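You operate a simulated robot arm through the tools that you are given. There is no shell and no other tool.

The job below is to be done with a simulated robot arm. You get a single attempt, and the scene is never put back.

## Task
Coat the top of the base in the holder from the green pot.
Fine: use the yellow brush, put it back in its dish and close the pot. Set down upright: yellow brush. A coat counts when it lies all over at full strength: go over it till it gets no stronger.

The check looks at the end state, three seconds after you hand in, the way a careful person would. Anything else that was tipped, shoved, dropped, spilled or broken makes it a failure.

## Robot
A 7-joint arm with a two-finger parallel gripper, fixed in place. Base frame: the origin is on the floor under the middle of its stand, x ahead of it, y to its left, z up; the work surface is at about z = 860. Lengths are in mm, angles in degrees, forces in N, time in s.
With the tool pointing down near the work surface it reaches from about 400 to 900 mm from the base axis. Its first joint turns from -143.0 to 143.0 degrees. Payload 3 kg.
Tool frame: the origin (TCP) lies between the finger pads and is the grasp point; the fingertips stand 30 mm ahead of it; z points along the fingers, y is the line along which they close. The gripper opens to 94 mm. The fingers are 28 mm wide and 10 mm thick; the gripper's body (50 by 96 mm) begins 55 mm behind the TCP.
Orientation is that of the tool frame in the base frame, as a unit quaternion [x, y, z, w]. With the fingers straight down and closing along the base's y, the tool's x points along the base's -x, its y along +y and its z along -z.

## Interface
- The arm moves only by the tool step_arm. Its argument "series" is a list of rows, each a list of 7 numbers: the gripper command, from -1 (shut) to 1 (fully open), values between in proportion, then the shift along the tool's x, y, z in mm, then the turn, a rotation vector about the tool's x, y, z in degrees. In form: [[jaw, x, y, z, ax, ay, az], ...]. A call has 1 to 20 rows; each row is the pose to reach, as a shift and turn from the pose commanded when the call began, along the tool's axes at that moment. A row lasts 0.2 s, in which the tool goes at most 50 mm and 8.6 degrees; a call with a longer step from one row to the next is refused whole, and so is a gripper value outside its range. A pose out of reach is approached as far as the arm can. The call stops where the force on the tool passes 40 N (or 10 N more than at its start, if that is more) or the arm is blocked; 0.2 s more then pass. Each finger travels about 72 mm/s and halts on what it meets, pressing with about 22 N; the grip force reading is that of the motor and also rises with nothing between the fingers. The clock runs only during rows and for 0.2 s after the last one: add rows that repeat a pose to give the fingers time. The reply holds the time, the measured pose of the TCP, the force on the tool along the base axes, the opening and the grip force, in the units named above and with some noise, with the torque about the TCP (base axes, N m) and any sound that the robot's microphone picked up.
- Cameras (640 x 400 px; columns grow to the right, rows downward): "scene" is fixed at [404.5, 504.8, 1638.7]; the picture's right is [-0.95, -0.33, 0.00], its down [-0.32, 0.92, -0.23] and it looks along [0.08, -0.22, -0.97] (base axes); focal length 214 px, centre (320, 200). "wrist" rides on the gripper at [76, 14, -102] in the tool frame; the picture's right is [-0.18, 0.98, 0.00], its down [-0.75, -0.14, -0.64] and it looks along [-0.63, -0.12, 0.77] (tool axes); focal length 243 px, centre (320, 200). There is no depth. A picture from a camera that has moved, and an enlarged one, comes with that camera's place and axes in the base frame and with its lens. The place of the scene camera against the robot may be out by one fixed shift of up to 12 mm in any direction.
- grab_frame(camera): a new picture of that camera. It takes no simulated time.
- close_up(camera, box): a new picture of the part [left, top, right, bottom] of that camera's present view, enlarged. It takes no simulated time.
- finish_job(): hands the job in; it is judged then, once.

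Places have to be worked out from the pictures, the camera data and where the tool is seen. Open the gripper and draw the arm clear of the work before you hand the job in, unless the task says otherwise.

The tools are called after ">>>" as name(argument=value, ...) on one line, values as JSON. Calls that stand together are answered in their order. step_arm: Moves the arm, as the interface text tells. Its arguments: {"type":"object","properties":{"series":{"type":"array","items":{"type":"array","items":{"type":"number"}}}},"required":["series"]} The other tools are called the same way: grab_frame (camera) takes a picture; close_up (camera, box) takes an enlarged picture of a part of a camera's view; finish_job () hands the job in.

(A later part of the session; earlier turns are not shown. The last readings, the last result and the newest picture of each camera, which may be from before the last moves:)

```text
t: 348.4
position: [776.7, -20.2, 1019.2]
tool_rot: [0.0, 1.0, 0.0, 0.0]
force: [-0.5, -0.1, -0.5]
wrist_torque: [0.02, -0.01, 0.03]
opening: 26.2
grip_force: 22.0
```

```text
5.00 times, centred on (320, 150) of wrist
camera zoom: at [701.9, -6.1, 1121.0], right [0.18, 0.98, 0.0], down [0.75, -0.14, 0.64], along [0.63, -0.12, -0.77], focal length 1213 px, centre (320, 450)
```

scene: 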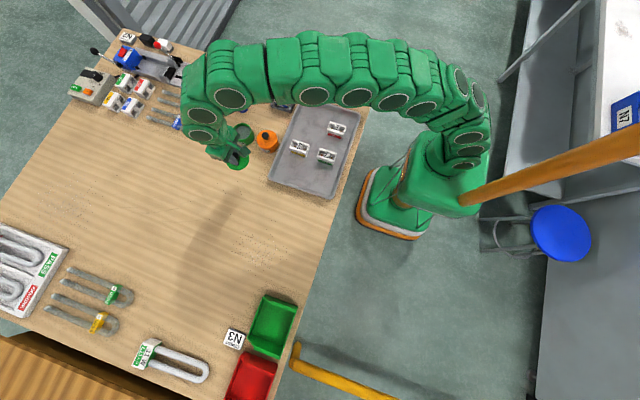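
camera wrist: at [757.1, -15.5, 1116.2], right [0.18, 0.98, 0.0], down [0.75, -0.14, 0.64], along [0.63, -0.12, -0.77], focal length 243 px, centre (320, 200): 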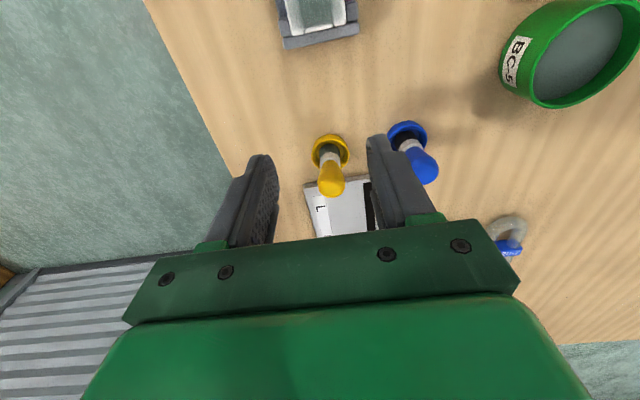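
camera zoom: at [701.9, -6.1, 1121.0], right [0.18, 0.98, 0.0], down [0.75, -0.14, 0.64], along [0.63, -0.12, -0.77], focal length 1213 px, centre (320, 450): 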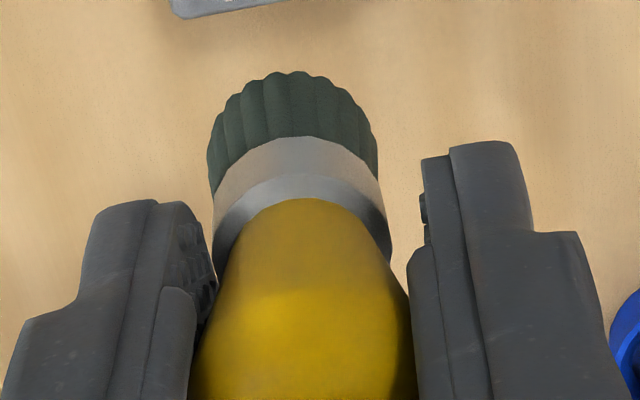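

Allowing for the steep perspective, the remaining margin is ~3–4 mm all round with the coat uniform inside, and the base is back in its original place. The coat is done. I return the brush: its tip leans ~4 mm toward -y, so I aim the TCP at (895.6, -26.5).

>>> step_arm(series=[[-1, -20, -2, 0, 0, 0, 0], [-1, -50, -4, 8, 0, 0, 0], [-1, -80, -5, 20, 0, 0, 0], [-1, -101, -6.4, 34, 0, 0, 0], [-1, -110, -6.4, 52, 0, 0, 0], [-1, -117.5, -6.4, 72, 0, 0, 0], [-1, -117.5, -6.4, 72, 0, 0, 0]])

>>> close_up(camera="wrist", box=[240, 80, 400, 180])

>>> close_up(camera="scene", box=[225, 70, 273, 100])

```text
t: 350.0
position: [893.5, -27.1, 947.2]
tool_rot: [-0.001, 1.0, 0.0, 0.0]
force: [-0.3, 0.4, -0.7]
wrist_torque: [0.01, -0.02, 0.01]
opening: 26.3
grip_force: 22.1
```

```text
4.00 times, centred on (320, 130) of wrist
camera zoom: at [819.0, -12.4, 1049.5], right [0.18, 0.98, 0.0], down [0.75, -0.14, 0.64], along [0.63, -0.12, -0.77], focal length 970 px, centre (320, 480)
```

zoom: 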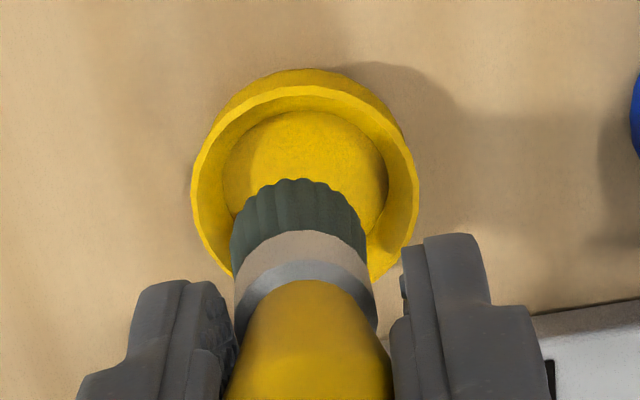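

```text
13.33 times, centred on (249, 85) of scene
camera zoom: at [404.5, 504.8, 1638.7], right [-0.95, -0.33, 0.0], down [-0.32, 0.92, -0.23], along [0.08, -0.22, -0.97], focal length 2860 px, centre (1267, 1733)
```

zoom: 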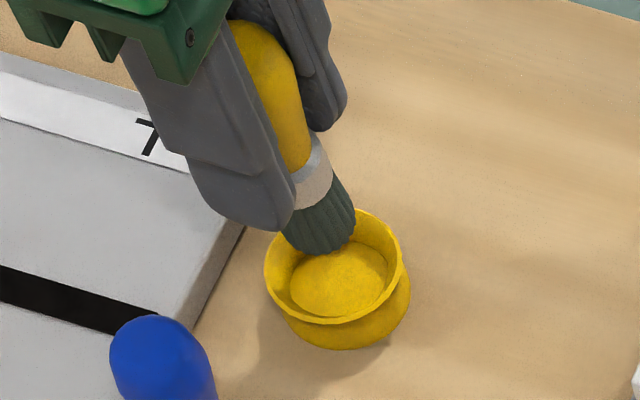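

Tip (896.8, -30.3) is over the dish centre (897, -29.7). I lower in stages to contact.

>>> step_arm(series=[[-1, 0, 0.4, 7, 0, 0, 0], [-1, 0, 0.4, 14, 0, 0, 0], [-1, 0, 0.4, 18, 0, 0, 0], [-1, 0, 0.4, 20, 0, 0, 0], [-1, 0, 0.4, 21, 0, 0, 0], [-1, 0, 0.4, 21, 0, 0, 0]])

>>> close_up(camera="wrist", box=[240, 80, 400, 180])

```text
t: 351.4
position: [893.4, -26.8, 927.0]
tool_rot: [0.0, 1.0, 0.0, 0.0]
force: [0.7, 0.0, -1.2]
wrist_torque: [0.0, -0.04, 0.0]
opening: 26.1
grip_force: 22.3
```

```text
4.00 times, centred on (320, 130) of wrist
camera zoom: at [819.1, -11.8, 1028.3], right [0.18, 0.98, 0.0], down [0.75, -0.14, 0.64], along [0.63, -0.12, -0.77], focal length 970 px, centre (320, 480)
```

zoom: 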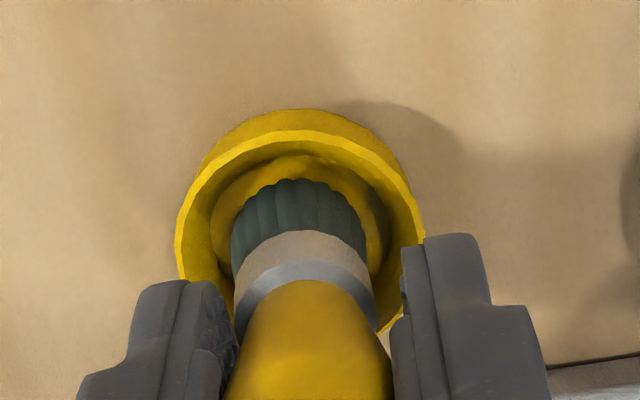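

No contact yet; brush is centred in the socket. Continue in 0.5–1 mm steps.

>>> step_arm(series=[[-1, 0, 0, 0.7, 0, 0, 0], [-1, 0, 0, 1.4, 0, 0, 0], [-1, 0, 0, 2.1, 0, 0, 0], [-1, 0, 0, 2.8, 0, 0, 0], [-1, 0, 0, 2.8, 0, 0, 0]])

```text
t: 352.6
position: [895.1, -25.2, 922.5]
tool_rot: [-0.001, 1.0, 0.0, 0.0]
force: [-0.4, 0.2, -0.6]
wrist_torque: [0.0, 0.0, 0.02]
opening: 26.3
grip_force: 21.7
```

Still free at about z=923.5; another 2 mm in 0.5 mm steps.

>>> step_arm(series=[[-1, 0, 0, 0.5, 0, 0, 0], [-1, 0, 0, 1.0, 0, 0, 0], [-1, 0, 0, 1.5, 0, 0, 0], [-1, 0, 0, 2.0, 0, 0, 0], [-1, 0, 0, 2.0, 0, 0, 0]])

>>> close_up(camera="wrist", box=[240, 80, 400, 180])

```text
t: 353.8
position: [895.3, -26.2, 921.0]
tool_rot: [0.001, 1.0, 0.0, -0.001]
force: [0.5, 0.7, 6.0]
wrist_torque: [0.1, 0.01, 0.02]
opening: 26.2
grip_force: 21.8
```

```text
4.00 times, centred on (320, 130) of wrist
camera zoom: at [819.3, -11.8, 1023.9], right [0.18, 0.98, 0.0], down [0.75, -0.14, 0.64], along [0.63, -0.12, -0.77], focal length 970 px, centre (320, 480)
```

zoom: 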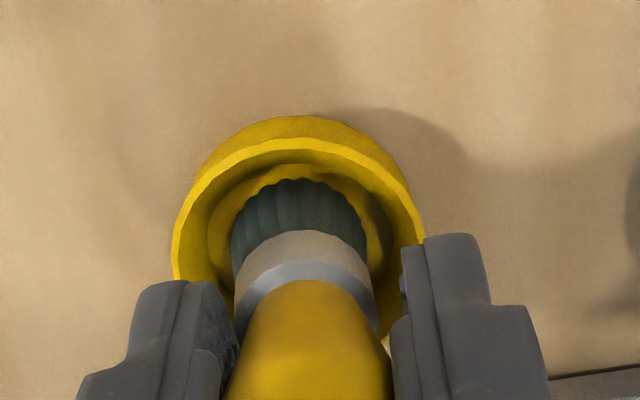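

Contact at 6 N. I press 0.4 mm to help the brush sit flat, ease off, then open gradually.

>>> step_arm(series=[[-1, 0, 0, 0.4, 0, 0, 0], [-1, 0, 0, 0.4, 0, 0, 0], [-1, 0, 0, 0, 0, 0, 0], [-0.4, 0, 0, 0, 0, 0, 0], [-0.36, 0, 0, 0, 0, 0, 0], [-0.28, 0, 0, 0, 0, 0, 0], [-0.1, 0, 0, 0, 0, 0, 0], [0.2, 0, 0, 0, 0, 0, 0], [0.3, 0, 0, 0, 0, 0, 0], [0.3, 0, 0, 0, 0, 0, 0]])

>>> close_up(camera="wrist", box=[240, 100, 400, 200])

>>> close_up(camera="scene", box=[225, 70, 273, 100])

```text
t: 356.0
position: [895.5, -25.9, 921.0]
tool_rot: [0.0, 1.0, 0.001, 0.0]
force: [-0.3, 1.0, 0.3]
wrist_torque: [0.01, -0.03, 0.01]
opening: 61.1
grip_force: 0.1
```

```text
4.00 times, centred on (320, 150) of wrist
camera zoom: at [819.3, -11.9, 1023.7], right [0.18, 0.98, 0.0], down [0.75, -0.14, 0.64], along [0.63, -0.12, -0.77], focal length 970 px, centre (320, 400)
```

zoom: 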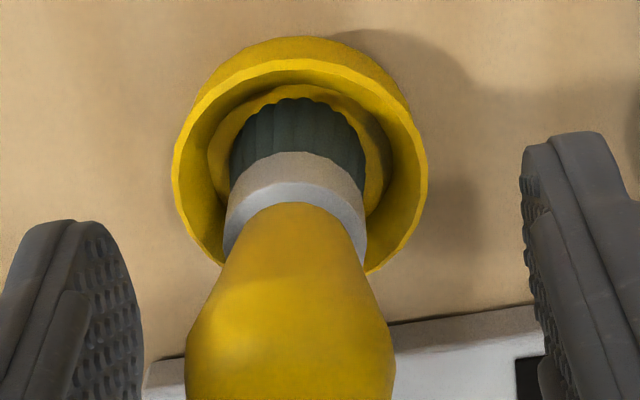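

```text
13.33 times, centred on (249, 85) of scene
camera zoom: at [404.5, 504.8, 1638.7], right [-0.95, -0.33, 0.0], down [-0.32, 0.92, -0.23], along [0.08, -0.22, -0.97], focal length 2860 px, centre (1267, 1733)
```

zoom: 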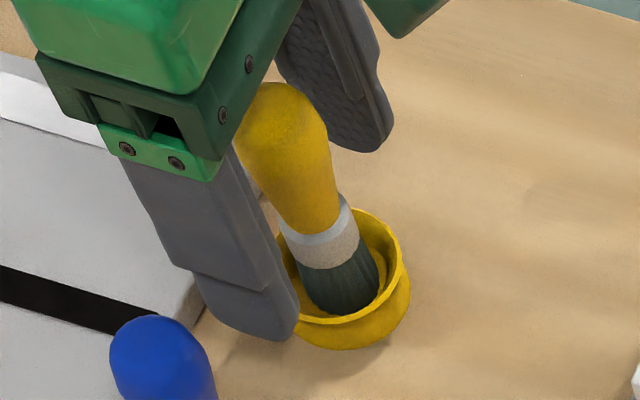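

The brush stands upright in its dish. I raise the gripper straight up and back away.

>>> step_arm(series=[[0.3, 0, 0, -8, 0, 0, 0], [0.3, 0, 0, -18, 0, 0, 0], [0.3, 0, 0, -28, 0, 0, 0], [0.3, 4, 0, -40, 0, 0, 0], [0.3, 10, 0, -54, 0, 0, 0], [0.3, 20, 0, -70, 0, 0, 0], [0.3, 40, 0, -86, 0, 0, 0], [0.3, 62, 0, -92, 0, 0, 0], [0.3, 62, 0, -92, 0, 0, 0]])

>>> close_up(camera="scene", box=[205, 65, 301, 125])

>>> grab_frame(camera="wrist")

```text
t: 358.0
position: [832.1, -25.4, 1013.5]
tool_rot: [0.0, 1.0, 0.0, -0.001]
force: [0.0, -0.6, 0.4]
wrist_torque: [-0.02, 0.0, 0.03]
opening: 60.9
grip_force: 0.0
```

```text
6.67 times, centred on (253, 95) of scene
camera zoom: at [404.5, 504.8, 1638.7], right [-0.95, -0.33, 0.0], down [-0.32, 0.92, -0.23], along [0.08, -0.22, -0.97], focal length 1430 px, centre (767, 900)
```

zoom: 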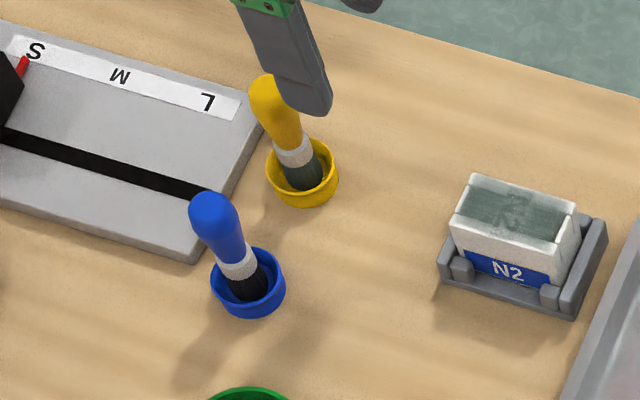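

```text
taken
camera wrist: at [756.4, -11.4, 1116.3], right [0.18, 0.98, 0.0], down [0.75, -0.14, 0.64], along [0.63, -0.12, -0.77], focal length 243 px, centre (320, 200)
```

wrist: 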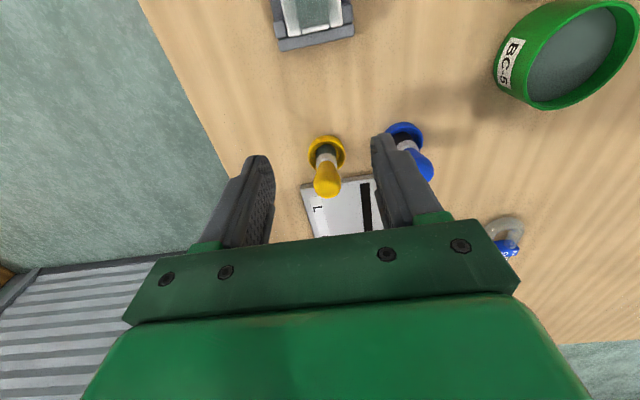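

All in order. Now for the lid: I go above it at about (759, 310) and check its position.

>>> step_arm(series=[[0.5, 4, 20, 0, 0, 0, 0], [0.5, 13, 60, 2, 0, 0, 0], [0.5, 23, 105, 4, 0, 0, 0], [0.5, 33, 150, 6, 0, 0, 0], [0.5, 43, 195, 8, 0, 0, 0], [0.5, 53, 240, 10, 0, 0, 0], [0.5, 62, 283, 12, 0, 0, 0], [0.5, 70, 318, 14, 0, 0, 0], [0.5, 73.3, 334, 14, 0, 0, 0], [0.5, 73.3, 334, 14, 0, 0, 0]])

>>> close_up(camera="wrist", box=[240, 60, 400, 160])

>>> grab_frame(camera="wrist")

```text
t: 360.2
position: [758.2, 307.6, 999.2]
tool_rot: [0.0, 1.0, 0.001, 0.0]
force: [-0.4, 0.4, -0.2]
wrist_torque: [0.01, 0.0, -0.06]
opening: 70.3
grip_force: 0.0
```

```text
4.00 times, centred on (320, 110) of wrist
camera zoom: at [683.3, 322.9, 1101.5], right [0.18, 0.98, 0.0], down [0.75, -0.14, 0.64], along [0.63, -0.12, -0.77], focal length 970 px, centre (320, 560)
```

zoom: 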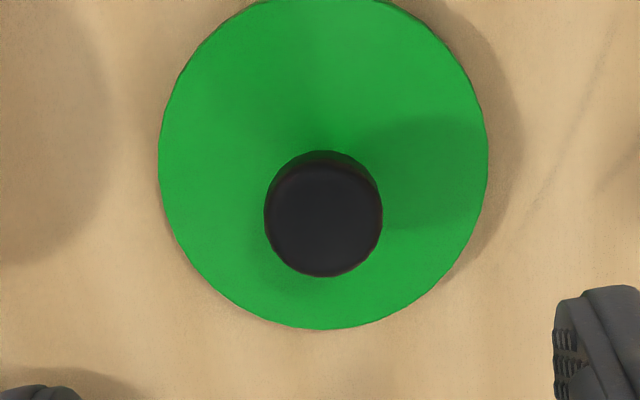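

```text
taken
camera wrist: at [683.3, 322.9, 1101.5], right [0.18, 0.98, 0.0], down [0.75, -0.14, 0.64], along [0.63, -0.12, -0.77], focal length 243 px, centre (320, 200)
```

wrist: 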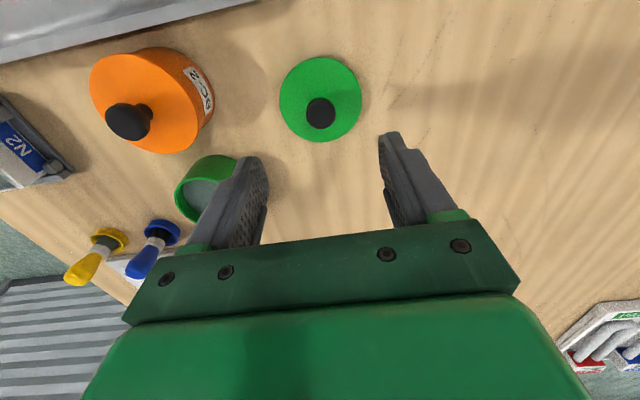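

Knob at (758.7, 309.6), almost directly below. I descend with a sub-millimetre correction to grip height (TCP ≈ 901).

>>> step_arm(series=[[0.5, 0.6, 0.7, 22, 0, 0, 0], [0.5, 0.6, 0.7, 50, 0, 0, 0], [0.5, 0.6, 0.7, 73, 0, 0, 0], [0.5, 0.6, 0.7, 88, 0, 0, 0], [0.5, 0.6, 0.7, 95, 0, 0, 0], [0.5, 0.6, 0.7, 98, 0, 0, 0], [0.5, 0.6, 0.7, 98, 0, 0, 0]])

>>> close_up(camera="wrist", box=[220, 100, 420, 225])

```text
t: 361.8
position: [757.3, 308.3, 902.3]
tool_rot: [0.0, 1.0, -0.001, 0.0]
force: [0.2, -0.2, 0.9]
wrist_torque: [0.02, 0.01, 0.0]
opening: 70.6
grip_force: 0.1
```

```text
3.20 times, centred on (320, 162) of wrist
camera zoom: at [683.2, 323.4, 1003.4], right [0.18, 0.98, 0.0], down [0.75, -0.14, 0.64], along [0.63, -0.12, -0.77], focal length 776 px, centre (320, 320)
```

zoom: 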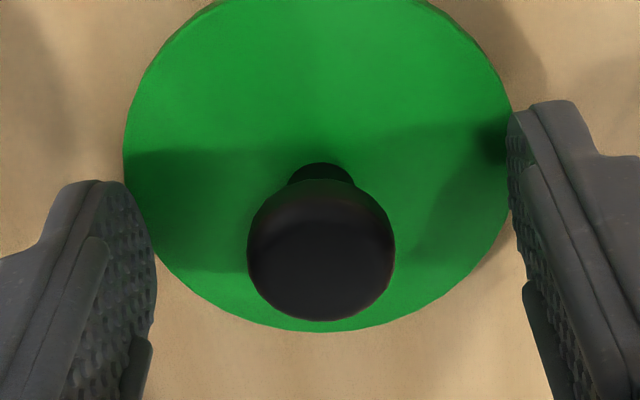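

Knob is centred. I close on it.

>>> step_arm(series=[[0, 0, 0, 0, 0, 0, 0], [-0.3, 0, 0, 0, 0, 0, 0], [-1, 0, 0, 0, 0, 0, 0], [-1, 0, 0, 0, 0, 0, 0], [-1, 0, 0, 0, 0, 0, 0], [-1, 0, 0, 0, 0, 0, 0]])

>>> close_up(camera="wrist", box=[220, 100, 420, 225])

```text
t: 363.2
position: [758.6, 309.0, 900.7]
tool_rot: [0.0, 1.0, 0.001, 0.0]
force: [-1.0, 0.5, 0.2]
wrist_torque: [-0.02, 0.01, -0.03]
opening: 24.8
grip_force: 22.6
```

```text
3.20 times, centred on (320, 162) of wrist
camera zoom: at [683.2, 323.4, 1003.4], right [0.18, 0.98, 0.0], down [0.75, -0.14, 0.64], along [0.63, -0.12, -0.77], focal length 776 px, centre (320, 320)
```

zoom: 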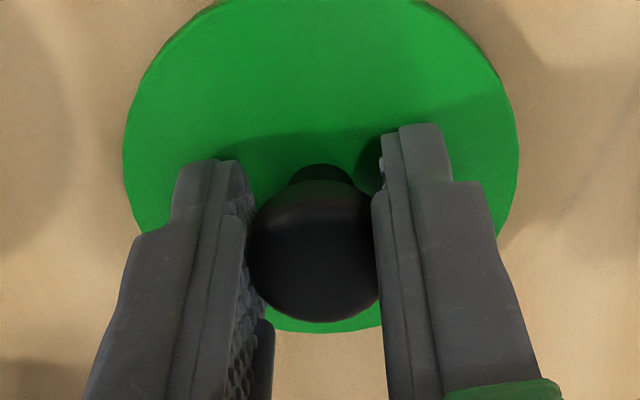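

Gripped (24.8 mm). I lift and carry the lid over the pot.

>>> step_arm(series=[[-1, 0, 0, -5, 0, 0, 0], [-1, 0, 0, -30, 0, 0, 0], [-1, 0, 0, -65, 0, 0, 0], [-1, -4, -8, -90, 0, 0, 0], [-1, -18, -35, -98, 0, 0, 0], [-1, -36, -67, -98, 0, 0, 0], [-1, -52, -98, -98, 0, 0, 0], [-1, -66, -122, -98, 0, 0, 0], [-1, -71.5, -133.6, -98, 0, 0, 0], [-1, -71.5, -133.6, -98, 0, 0, 0]])

>>> grab_frame(camera="wrist")

>>> close_up(camera="wrist", box=[220, 40, 420, 165])

>>> close_up(camera="scene", box=[205, 105, 285, 155])

```text
t: 365.4
position: [828.6, 175.3, 1000.1]
tool_rot: [0.0, 1.0, 0.001, 0.0]
force: [-0.8, -0.6, -0.6]
wrist_torque: [0.01, 0.04, 0.02]
opening: 24.8
grip_force: 21.5
```

```text
taken
camera wrist: at [754.0, 189.8, 1101.9], right [0.18, 0.98, 0.0], down [0.75, -0.14, 0.64], along [0.63, -0.12, -0.77], focal length 243 px, centre (320, 200)
```

wrist: 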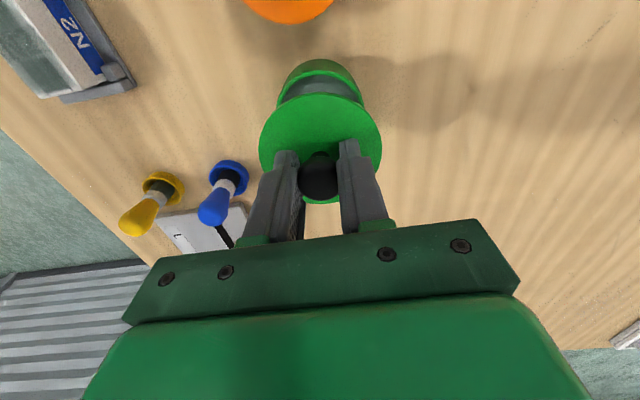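

```text
3.20 times, centred on (320, 102) of wrist
camera zoom: at [754.0, 189.8, 1101.9], right [0.18, 0.98, 0.0], down [0.75, -0.14, 0.64], along [0.63, -0.12, -0.77], focal length 776 px, centre (320, 512)
```

zoom: 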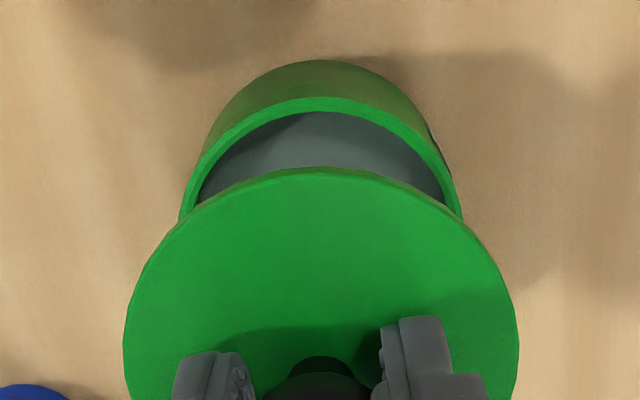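

```text
8.00 times, centred on (245, 130) of scene
camera zoom: at [404.5, 504.8, 1638.7], right [-0.95, -0.33, 0.0], down [-0.32, 0.92, -0.23], along [0.08, -0.22, -0.97], focal length 1716 px, centre (920, 760)
```

zoom: 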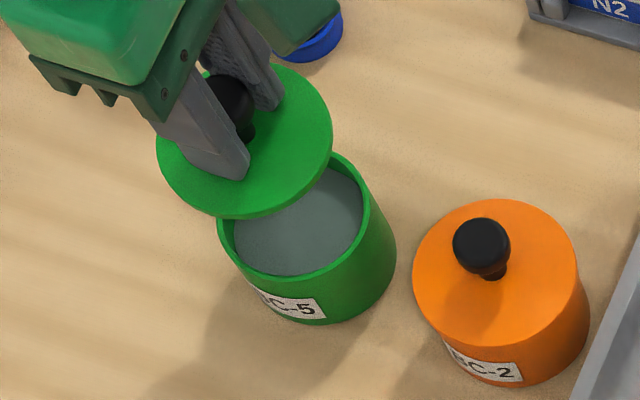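

The pot hasn't moved. I lower the lid to just above the rim and check alignment.

>>> step_arm(series=[[-1, -0.6, 0.2, 15, 0, 0, 0], [-1, -0.6, 0.2, 30, 0, 0, 0], [-1, -0.6, 0.2, 42, 0, 0, 0], [-1, -0.6, 0.2, 50, 0, 0, 0], [-1, -0.6, 0.2, 50, 0, 0, 0]])

>>> close_up(camera="wrist", box=[220, 60, 420, 185])

>>> close_up(camera="scene", box=[205, 105, 285, 155])

```text
t: 366.6
position: [831.5, 176.0, 948.4]
tool_rot: [0.0, 1.0, 0.0, 0.001]
force: [0.1, -0.5, -0.3]
wrist_torque: [0.02, 0.02, -0.03]
opening: 24.7
grip_force: 22.0
```

```text
3.20 times, centred on (320, 122) of wrist
camera zoom: at [755.5, 189.6, 1051.6], right [0.18, 0.98, 0.0], down [0.75, -0.14, 0.64], along [0.63, -0.12, -0.77], focal length 776 px, centre (320, 448)
```

zoom: 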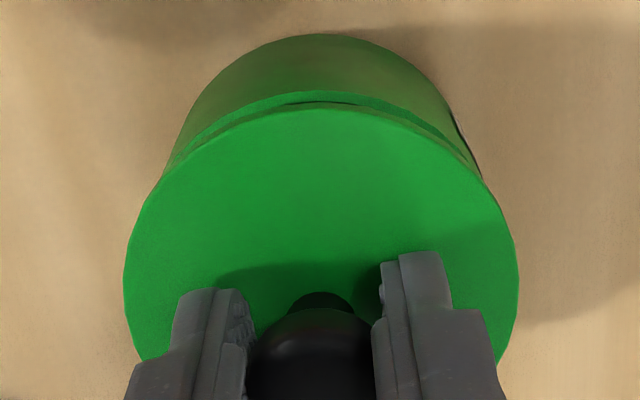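

```text
8.00 times, centred on (245, 130) of scene
camera zoom: at [404.5, 504.8, 1638.7], right [-0.95, -0.33, 0.0], down [-0.32, 0.92, -0.23], along [0.08, -0.22, -0.97], focal length 1716 px, centre (920, 760)
```

zoom: 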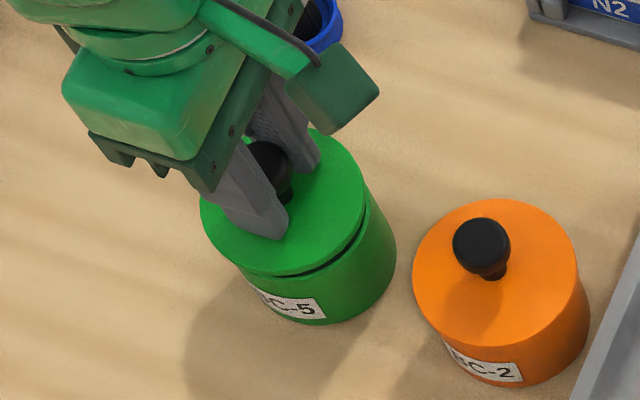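

The lid is about 1.3 mm too far in +x compared with the removal picture; I correct that and lower until it touches the rim.

>>> step_arm(series=[[-1, 1.3, 0, 0, 0, 0, 0], [-1, 1.3, 0, 2, 0, 0, 0], [-1, 1.3, 0, 4, 0, 0, 0], [-1, 1.3, 0, 5, 0, 0, 0], [-1, 1.3, 0, 6, 0, 0, 0], [-1, 1.3, 0, 6, 0, 0, 0]])

>>> close_up(camera="wrist", box=[220, 60, 420, 185])

>>> close_up(camera="scene", box=[215, 112, 263, 142])

```text
t: 368.0
position: [829.2, 174.9, 943.6]
tool_rot: [0.0, 1.0, -0.001, 0.0]
force: [-0.6, 0.0, 0.2]
wrist_torque: [-0.01, -0.02, -0.02]
opening: 24.9
grip_force: 22.0
```

```text
3.20 times, centred on (320, 122) of wrist
camera zoom: at [753.9, 189.3, 1045.5], right [0.18, 0.98, 0.0], down [0.75, -0.14, 0.64], along [0.63, -0.12, -0.77], focal length 776 px, centre (320, 448)
```

zoom: 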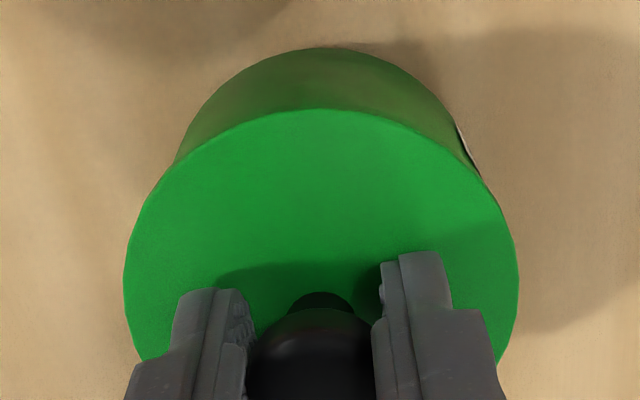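

```text
13.33 times, centred on (239, 127) of scene
camera zoom: at [404.5, 504.8, 1638.7], right [-0.95, -0.33, 0.0], down [-0.32, 0.92, -0.23], along [0.08, -0.22, -0.97], focal length 2860 px, centre (1400, 1173)
```

zoom: 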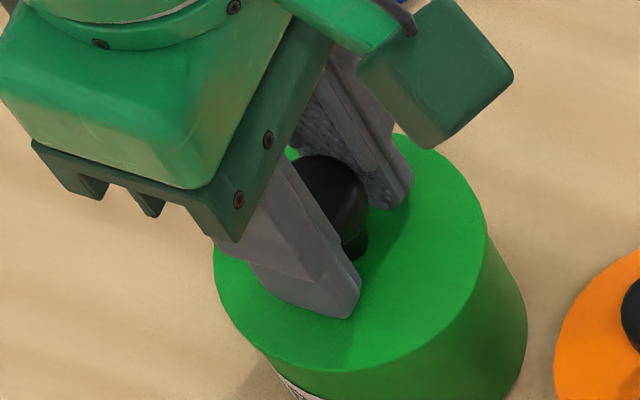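

Aligned, no contact yet at 943.5. I continue down in 0.5 mm steps, listening for the snap.

>>> step_arm(series=[[-1, 0, 0, 0.5, 0, 0, 0], [-1, 0, 0, 1, 0, 0, 0], [-1, 0, 0, 1.5, 0, 0, 0], [-1, 0, 0, 2, 0, 0, 0], [-1, 0, 0, 2.5, 0, 0, 0], [-1, 0, 0, 2.5, 0, 0, 0]])

>>> close_up(camera="wrist", box=[220, 60, 420, 185])

```text
t: 369.4
position: [828.6, 174.1, 941.9]
tool_rot: [0.0, 1.0, 0.0, 0.001]
force: [-0.4, 0.5, 15.0]
wrist_torque: [-0.06, -0.02, 0.02]
opening: 24.7
grip_force: 21.6
```

```text
3.20 times, centred on (320, 122) of wrist
camera zoom: at [753.8, 189.4, 1044.1], right [0.18, 0.98, 0.0], down [0.75, -0.14, 0.64], along [0.63, -0.12, -0.77], focal length 776 px, centre (320, 448)
```

zoom: 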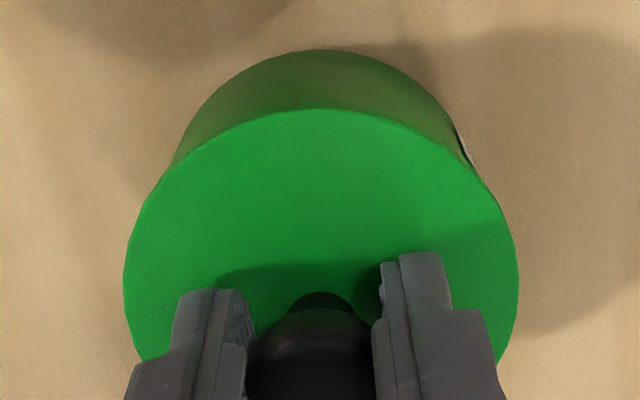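

Contact at 15 N, seated at the expected height. I press a little further for the snap.

>>> step_arm(series=[[-1, 0, 0, 0.3, 0, 0, 0], [-1, 0, 0, 0.6, 0, 0, 0], [-1, 0, 0, 0.9, 0, 0, 0], [-1, 0, 0, 0.9, 0, 0, 0]])

>>> close_up(camera="scene", box=[215, 112, 263, 142])

```text
t: 370.4
position: [828.6, 174.6, 941.4]
tool_rot: [0.001, 1.0, -0.001, 0.001]
force: [2.1, 0.9, 30.0]
wrist_torque: [-0.07, -0.08, -0.03]
opening: 25.0
grip_force: 21.9
```

```text
13.33 times, centred on (239, 127) of scene
camera zoom: at [404.5, 504.8, 1638.7], right [-0.95, -0.33, 0.0], down [-0.32, 0.92, -0.23], along [0.08, -0.22, -0.97], focal length 2860 px, centre (1400, 1173)
```

zoom: 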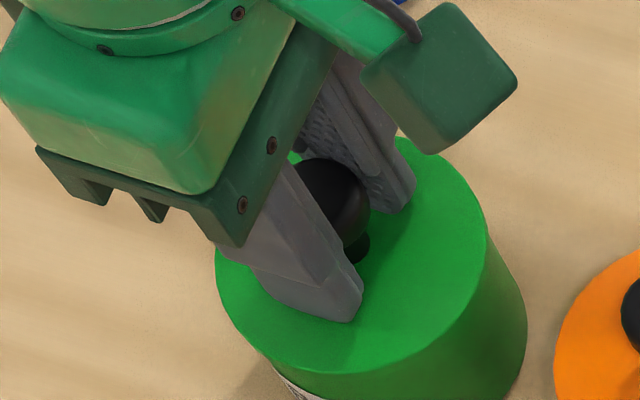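

30 N and no snap yet. I press slightly more.

>>> step_arm(series=[[-1, 0, 0, 0.3, 0, 0, 0], [-1, 0, 0, 0.6, 0, 0, 0], [-1, 0, 0, 0.6, 0, 0, 0]])

>>> close_up(camera="wrist", box=[220, 100, 420, 225])

```text
t: 371.2
position: [828.6, 174.8, 941.1]
tool_rot: [0.0, 1.0, -0.001, 0.001]
force: [0.2, 4.3, 40.1]
wrist_torque: [0.0, -0.01, 0.02]
opening: 24.7
grip_force: 22.0
```

```text
3.20 times, centred on (320, 162) of wrist
camera zoom: at [753.7, 189.3, 1042.8], right [0.18, 0.98, 0.0], down [0.75, -0.14, 0.64], along [0.63, -0.12, -0.77], focal length 776 px, centre (320, 320)
```

zoom: 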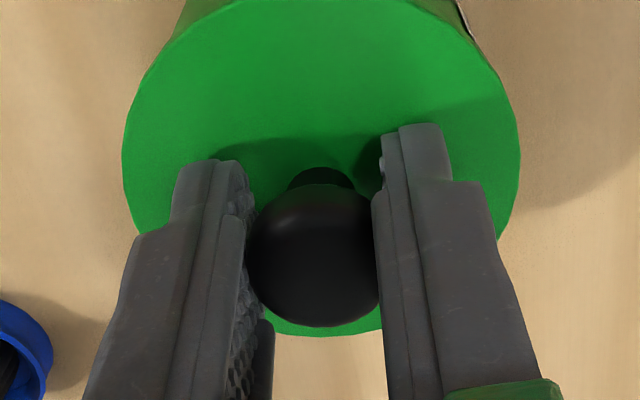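

The lid sits at the same height as when it was closed originally, though no snap was heard at 40 N. I ease off, open the fingers, and check how the lid sits.

>>> step_arm(series=[[-1, 0, 0, -0.8, 0, 0, 0], [-1, 0, 0, -1.4, 0, 0, 0], [-0.2, 0, 0, -1.4, 0, 0, 0], [0.2, 0, 0, -1.4, 0, 0, 0], [0.4, 0, 0, -1.4, 0, 0, 0], [0.4, 0, 0, -8, 0, 0, 0], [0.4, 0, 0, -30, 0, 0, 0], [0.4, 0, 0, -60, 0, 0, 0], [0.4, 30, 0, -80, 0, 0, 0], [0.4, 60, 0, -80, 0, 0, 0], [0.4, 60, 0, -80, 0, 0, 0]])

>>> close_up(camera="scene", box=[215, 110, 295, 160])

>>> close_up(camera="scene", box=[225, 115, 257, 135])

>>> close_up(camera="wrist", box=[250, 100, 410, 200])

```text
t: 373.6
position: [769.5, 176.1, 1019.0]
tool_rot: [0.001, 1.0, 0.0, 0.0]
force: [0.1, -0.1, 0.1]
wrist_torque: [0.0, -0.01, 0.01]
opening: 66.0
grip_force: 0.1
heard: snap
```

```text
8.00 times, centred on (255, 135) of scene
camera zoom: at [404.5, 504.8, 1638.7], right [-0.95, -0.33, 0.0], down [-0.32, 0.92, -0.23], along [0.08, -0.22, -0.97], focal length 1716 px, centre (840, 720)
```

zoom: 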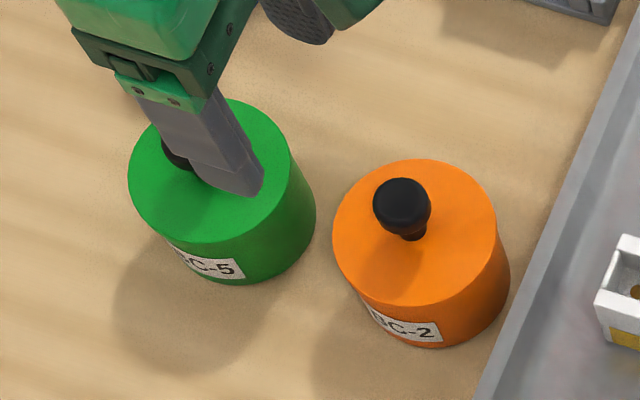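

```text
16.00 times, centred on (241, 125) of scene
camera zoom: at [404.5, 504.8, 1638.7], right [-0.95, -0.33, 0.0], down [-0.32, 0.92, -0.23], along [0.08, -0.22, -0.97], focal length 3432 px, centre (1584, 1400)
```

zoom: 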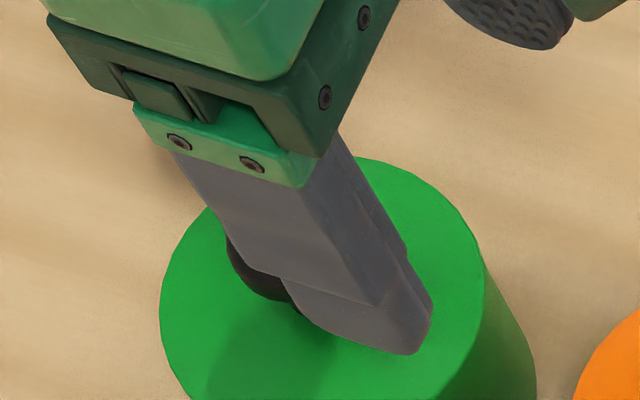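

```text
4.00 times, centred on (330, 150) of wrist
camera zoom: at [693.7, 189.8, 1121.4], right [0.18, 0.98, 0.0], down [0.75, -0.14, 0.64], along [0.63, -0.12, -0.77], focal length 970 px, centre (280, 400)
```

zoom: 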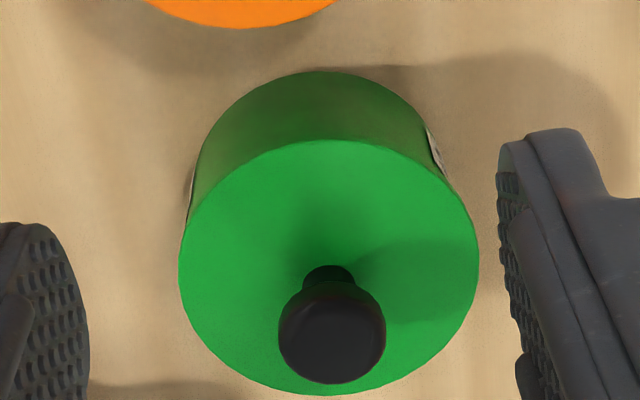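

A snap was heard as I released — it probably latched. I move the arm aside for an unobstructed comparison with the original picture.

>>> step_arm(series=[[0.4, 30, -20, -10, 0, 0, 0], [0.4, 60, -50, -20, 0, 0, 0], [0.4, 90, -85, -30, 0, 0, 0], [0.4, 110, -120, -30, 0, 0, 0], [0.4, 110, -120, -30, 0, 0, 0]])

>>> close_up(camera="scene", box=[215, 110, 295, 160])

>>> close_up(camera="scene", box=[225, 118, 265, 143])

>>> grab_frame(camera="scene")

```text
t: 374.8
position: [656.9, 53.7, 1048.0]
tool_rot: [0.0, 1.0, 0.0, 0.0]
force: [-0.5, -0.4, 0.2]
wrist_torque: [0.0, -0.02, 0.01]
opening: 65.8
grip_force: 0.0
```

```text
8.00 times, centred on (255, 135) of scene
camera zoom: at [404.5, 504.8, 1638.7], right [-0.95, -0.33, 0.0], down [-0.32, 0.92, -0.23], along [0.08, -0.22, -0.97], focal length 1716 px, centre (840, 720)
```

zoom: 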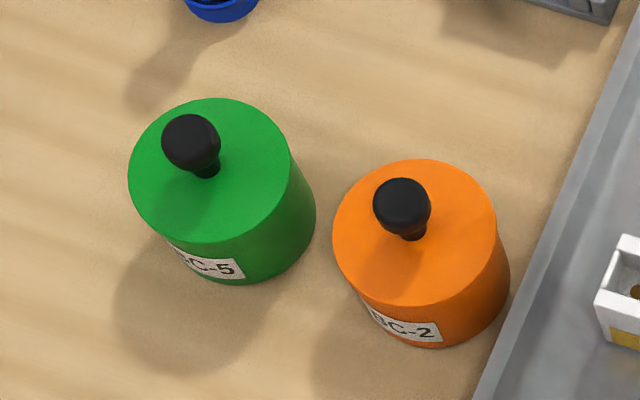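

```text
16.00 times, centred on (245, 130) of scene
camera zoom: at [404.5, 504.8, 1638.7], right [-0.95, -0.33, 0.0], down [-0.32, 0.92, -0.23], along [0.08, -0.22, -0.97], focal length 3432 px, centre (1520, 1312)
```

zoom: 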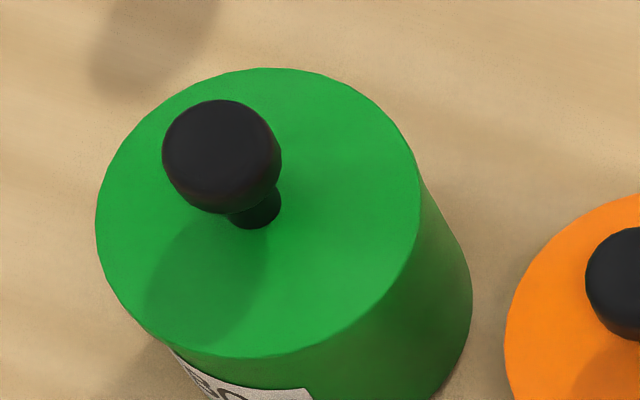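

```text
taken
```

scene: 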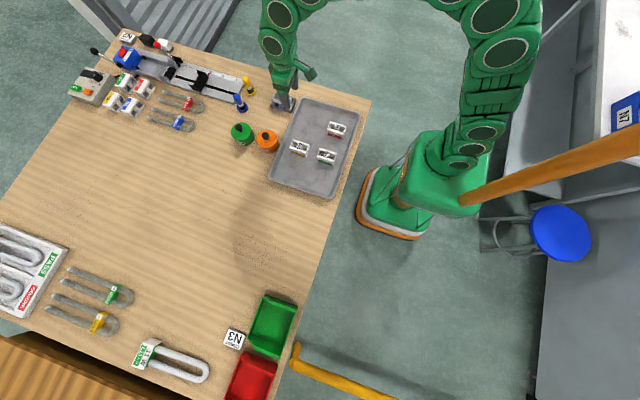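

The lid seems to sit ~1.5 mm toward +y and perhaps slightly tilted compared with the start. I take the same wrist view as at the beginning for direct comparison.

>>> step_arm(series=[[0.4, -22, 33, 12, 0, 0, 0], [0.4, -44, 66, 24, 0, 0, 0], [0.4, -66, 99, 36, 0, 0, 0], [0.4, -89.2, 133.6, 48, 0, 0, 0], [0.4, -89.2, 133.6, 48, 0, 0, 0]])

>>> close_up(camera="wrist", box=[250, 130, 410, 230])

>>> close_up(camera="wrist", box=[280, 140, 360, 190])

```text
t: 376.0
position: [749.0, 189.1, 1000.3]
tool_rot: [0.0, 1.0, 0.001, 0.0]
force: [-0.2, 1.1, 1.4]
wrist_torque: [-0.02, -0.02, -0.03]
opening: 65.7
grip_force: 0.1
```

```text
4.00 times, centred on (330, 180) of wrist
camera zoom: at [673.0, 204.0, 1103.7], right [0.18, 0.98, 0.0], down [0.75, -0.14, 0.64], along [0.63, -0.12, -0.77], focal length 970 px, centre (280, 280)
```

zoom: 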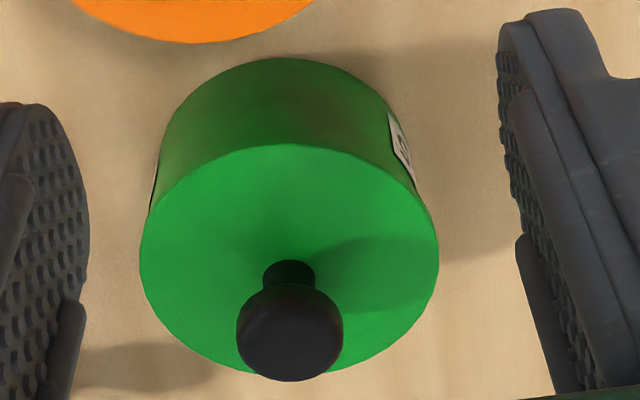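

```text
8.00 times, centred on (320, 165) of wrist
camera zoom: at [673.0, 204.0, 1103.7], right [0.18, 0.98, 0.0], down [0.75, -0.14, 0.64], along [0.63, -0.12, -0.77], focal length 1941 px, centre (320, 480)
```

zoom: 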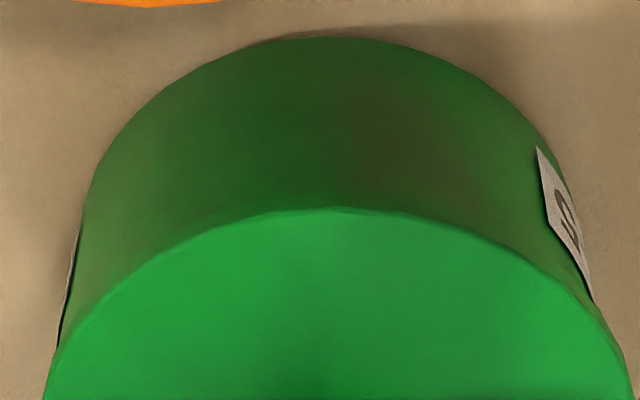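

Relative to the pot, the lid is flush at the original height and within ~1 mm of centre. To make sure it's latched, I press straight down on the knob with closed fingers; first move above it.

>>> step_arm(series=[[0, -20, -3, 0, 0, 0, 0], [-1, -40, -6, 4, 0, 0, 0], [-1, -60, -10, 10, 0, 0, 0], [-1, -80.3, -13.1, 16, 0, 0, 0], [-1, -80.3, -13.1, 26, 0, 0, 0], [-1, -80.3, -13.1, 32, 0, 0, 0], [-1, -80.3, -13.1, 32, 0, 0, 0]])

>>> close_up(camera="wrist", box=[220, 80, 420, 205])

```text
t: 377.6
position: [829.3, 176.5, 969.4]
tool_rot: [0.0, 1.0, 0.0, 0.0]
force: [-0.6, -0.4, -0.1]
wrist_torque: [-0.02, -0.01, -0.02]
opening: 0.3
grip_force: 22.1
```

```text
3.20 times, centred on (320, 142) of wrist
camera zoom: at [753.7, 190.4, 1071.9], right [0.18, 0.98, 0.0], down [0.75, -0.14, 0.64], along [0.63, -0.12, -0.77], focal length 776 px, centre (320, 384)
```

zoom: 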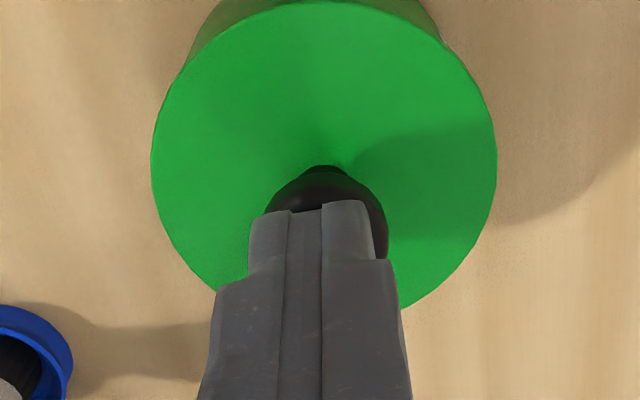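

Fingers are nearly over the knob; I shift 1.5 mm in +y and press down in small steps.

>>> step_arm(series=[[-1, 0, 1.5, 0, 0, 0, 0], [-1, 0, 1.5, 1.5, 0, 0, 0], [-1, 0, 1.5, 3, 0, 0, 0], [-1, 0, 1.5, 4, 0, 0, 0], [-1, 0, 1.5, 4.5, 0, 0, 0], [-1, 0, 1.5, 5, 0, 0, 0], [-1, 0, 1.5, 5, 0, 0, 0]])

```text
t: 378.7
position: [829.6, 177.7, 968.9]
tool_rot: [0.0, 1.0, 0.001, 0.003]
force: [-2.1, -1.0, 7.8]
wrist_torque: [-0.04, 0.15, 0.02]
opening: 0.0
grip_force: 21.8
stopped in row 5: the force on the tool passed its limit at 42 N (the readings are from after the stop); the commanded pose is now the measured one
```

42 N on the knob with no further movement or sound, so the lid is down and the earlier snap was it latching. I rise and withdraw with the gripper opened, then review everything.

>>> step_arm(series=[[-1, 0, 0, -5, 0, 0, 0], [-1, 0, 0, -30, 0, 0, 0], [-1, 0, 0, -60, 0, 0, 0], [0, 35, 0, -85, 0, 0, 0], [1, 75, 0, -110, 0, 0, 0], [1, 115, 5, -135, 0, 0, 0], [1, 155, 10, -160, 0, 0, 0], [1, 195, 15, -185, 0, 0, 0], [1, 235, 20, -205, 0, 0, 0], [1, 260, 20, -215, 0, 0, 0], [1, 260, 20, -215, 0, 0, 0]])

>>> grab_frame(camera="scene")

>>> close_up(camera="scene", box=[215, 110, 295, 160])

>>> close_up(camera="scene", box=[220, 65, 316, 125])

>>> grab_frame(camera="wrist")

```text
t: 381.1
position: [567.5, 197.6, 1180.5]
tool_rot: [0.0, 1.0, 0.001, 0.001]
force: [0.1, -0.8, 0.1]
wrist_torque: [0.0, -0.01, -0.03]
opening: 94.1
grip_force: 0.0
```

```text
taken
```

scene: 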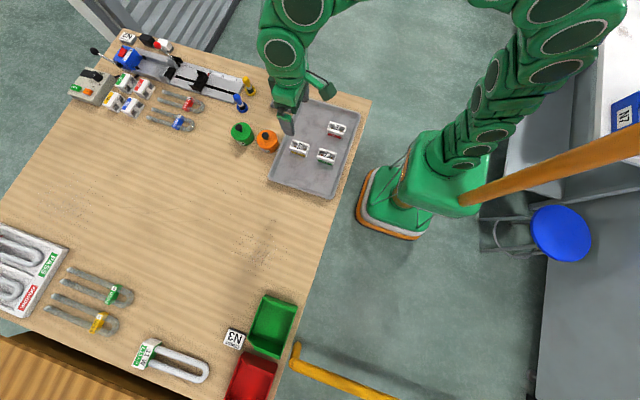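

```text
8.00 times, centred on (255, 135) of scene
camera zoom: at [404.5, 504.8, 1638.7], right [-0.95, -0.33, 0.0], down [-0.32, 0.92, -0.23], along [0.08, -0.22, -0.97], focal length 1716 px, centre (840, 720)
```

zoom: 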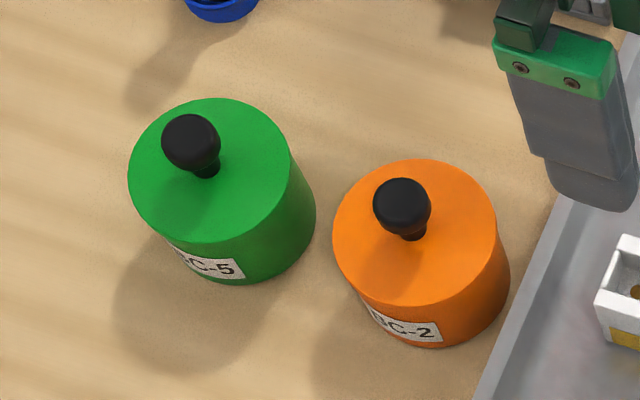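

```text
6.67 times, centred on (268, 95) of scene
camera zoom: at [404.5, 504.8, 1638.7], right [-0.95, -0.33, 0.0], down [-0.32, 0.92, -0.23], along [0.08, -0.22, -0.97], focal length 1430 px, centre (667, 900)
```

zoom: 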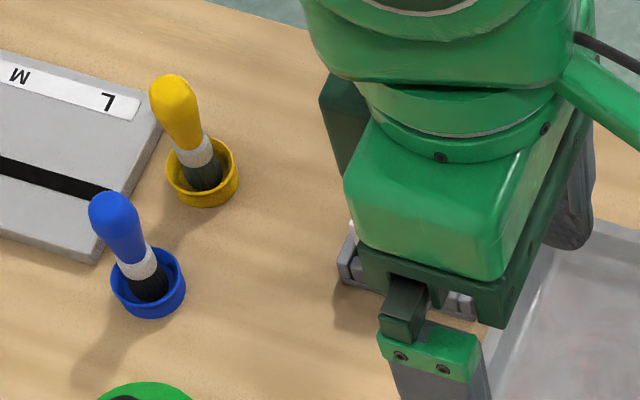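

```text
taken
camera wrist: at [492.1, 211.6, 1282.1], right [0.18, 0.98, 0.0], down [0.75, -0.14, 0.64], along [0.63, -0.12, -0.76], focal length 243 px, centre (320, 200)
```

wrist: 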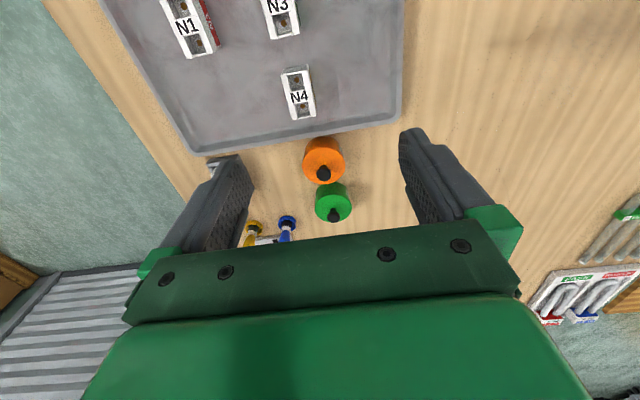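

The scene is tidy, but I want certainty about the lid: the snap came during release, when the fingers may have dragged it. I go back to grip the knob and do a gentle pull test.

>>> step_arm(series=[[0.4, -40, -4, 30, 0, 0, 0], [0.4, -80, -8, 60, 0, 0, 0], [0.4, -120, -12, 90, 0, 0, 0], [0.4, -160, -15, 120, 0, 0, 0], [0.4, -195, -18, 145, 0, 0, 0], [0.4, -230, -20, 165, 0, 0, 0], [0.4, -255, -20.3, 175, 0, 0, 0], [0.4, -260, -20.3, 180, 0, 0, 0], [0.4, -260, -20.3, 180, 0, 0, 0]])

>>> close_up(camera="wrist", box=[240, 80, 400, 180])

```text
refused: row 1 steps farther than a row can; nothing moved
```

```text
4.00 times, centred on (320, 130) of wrist
camera zoom: at [492.1, 211.6, 1282.1], right [0.18, 0.98, 0.0], down [0.75, -0.14, 0.64], along [0.63, -0.12, -0.76], focal length 970 px, centre (320, 480)
```

zoom: 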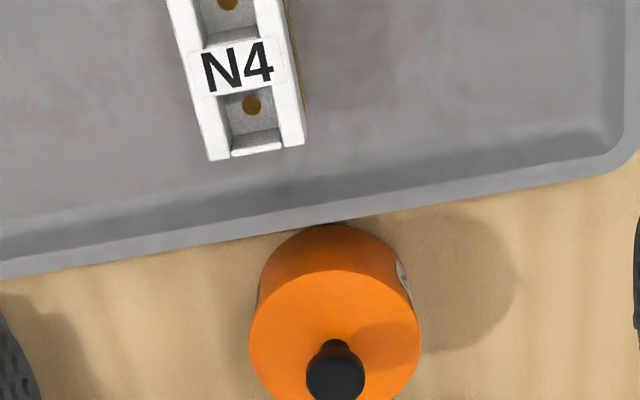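

One step was a hair too long; resending with shorter steps.

>>> step_arm(series=[[0.4, -34, -3, 22, 0, 0, 0], [0.4, -70, -6, 46, 0, 0, 0], [0.4, -106, -9, 70, 0, 0, 0], [0.4, -142, -12, 94, 0, 0, 0], [0.4, -178, -15, 118, 0, 0, 0], [0.4, -214, -18, 142, 0, 0, 0], [0.4, -244, -20.2, 163, 0, 0, 0], [0.4, -261.2, -20.2, 178, 0, 0, 0], [0.4, -261.2, -20.2, 178, 0, 0, 0]])

>>> close_up(camera="wrist", box=[240, 80, 400, 180])

```text
t: 383.1
position: [831.7, 176.6, 1005.0]
tool_rot: [-0.001, 1.0, 0.0, 0.002]
force: [-0.6, -0.6, 0.3]
wrist_torque: [0.03, -0.02, -0.01]
opening: 65.4
grip_force: 0.1
```

```text
4.00 times, centred on (320, 130) of wrist
camera zoom: at [755.0, 191.4, 1106.7], right [0.18, 0.98, 0.0], down [0.75, -0.14, 0.65], along [0.63, -0.12, -0.76], focal length 970 px, centre (320, 480)
```

zoom: 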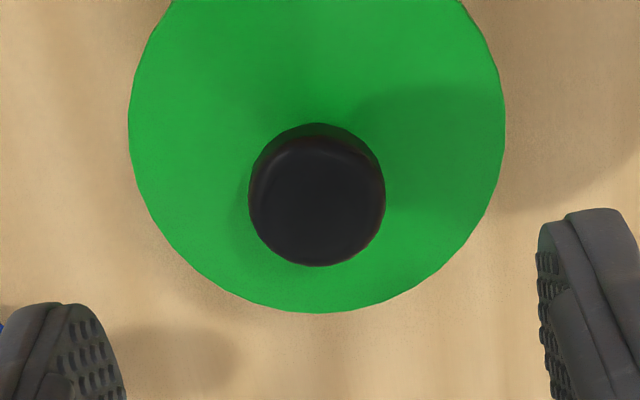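

Knob is right below (within 0.5 mm). I level the tool slightly, descend to grip height and close slowly.

>>> step_arm(series=[[0.4, 0.2, -0.5, 15, 0, 0.32, 0], [0.4, 0.2, -0.5, 32, 0, 0.32, 0], [0.4, 0.2, -0.5, 48, 0, 0.32, 0], [0.4, 0.2, -0.5, 58, 0, 0.32, 0], [0.4, 0.2, -0.5, 62, 0, 0.32, 0], [0.4, 0.2, -0.5, 62, 0, 0.32, 0]])

>>> close_up(camera="wrist", box=[220, 100, 420, 225])

```text
t: 384.5
position: [831.7, 176.7, 942.9]
tool_rot: [0.0, 1.0, 0.0, -0.001]
force: [-0.7, -0.2, -0.1]
wrist_torque: [0.03, 0.01, 0.0]
opening: 65.9
grip_force: 0.1
```

```text
3.20 times, centred on (320, 162) of wrist
camera zoom: at [755.5, 191.0, 1045.3], right [0.18, 0.98, 0.0], down [0.75, -0.14, 0.64], along [0.63, -0.12, -0.77], focal length 776 px, centre (320, 320)
```

zoom: 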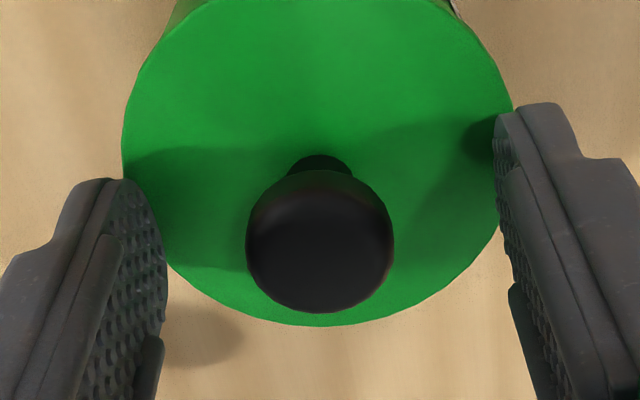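

From earlier grips, the fingers actually meet ~1.2 mm to -y of the tool centre, so I shift +1.2 mm to grip without side load, then close and read the force.

>>> step_arm(series=[[0.4, 0, 1.2, 1, 0, 0, 0], [0, 0, 1.2, 1, 0, 0, 0], [-0.3, 0, 1.2, 1, 0, 0, 0], [-1, 0, 1.2, 1, 0, 0, 0], [-1, 0, 1.2, 1, 0, 0, 0], [-1, 0, 1.2, 1, 0, 0, 0], [-1, 0, 1.2, 1, 0, 0, 0]])

>>> close_up(camera="wrist", box=[220, 100, 420, 225])

```text
t: 386.1
position: [830.2, 177.9, 942.3]
tool_rot: [-0.001, 1.0, 0.001, -0.001]
force: [1.0, -4.9, 3.3]
wrist_torque: [-0.09, -0.05, -0.01]
opening: 24.8
grip_force: 22.3
```

```text
3.20 times, centred on (320, 162) of wrist
camera zoom: at [755.5, 192.0, 1044.4], right [0.18, 0.98, 0.0], down [0.75, -0.14, 0.64], along [0.63, -0.12, -0.77], focal length 776 px, centre (320, 320)
```

zoom: 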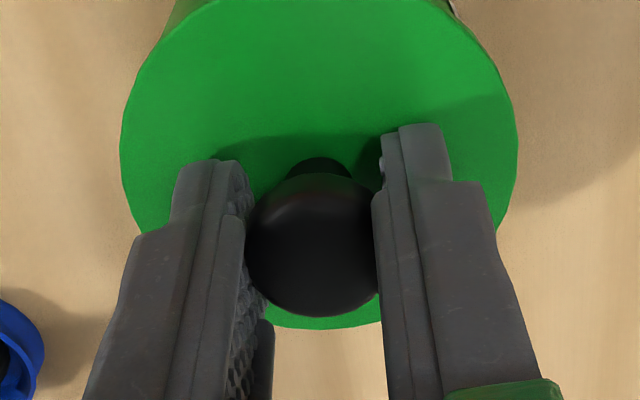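

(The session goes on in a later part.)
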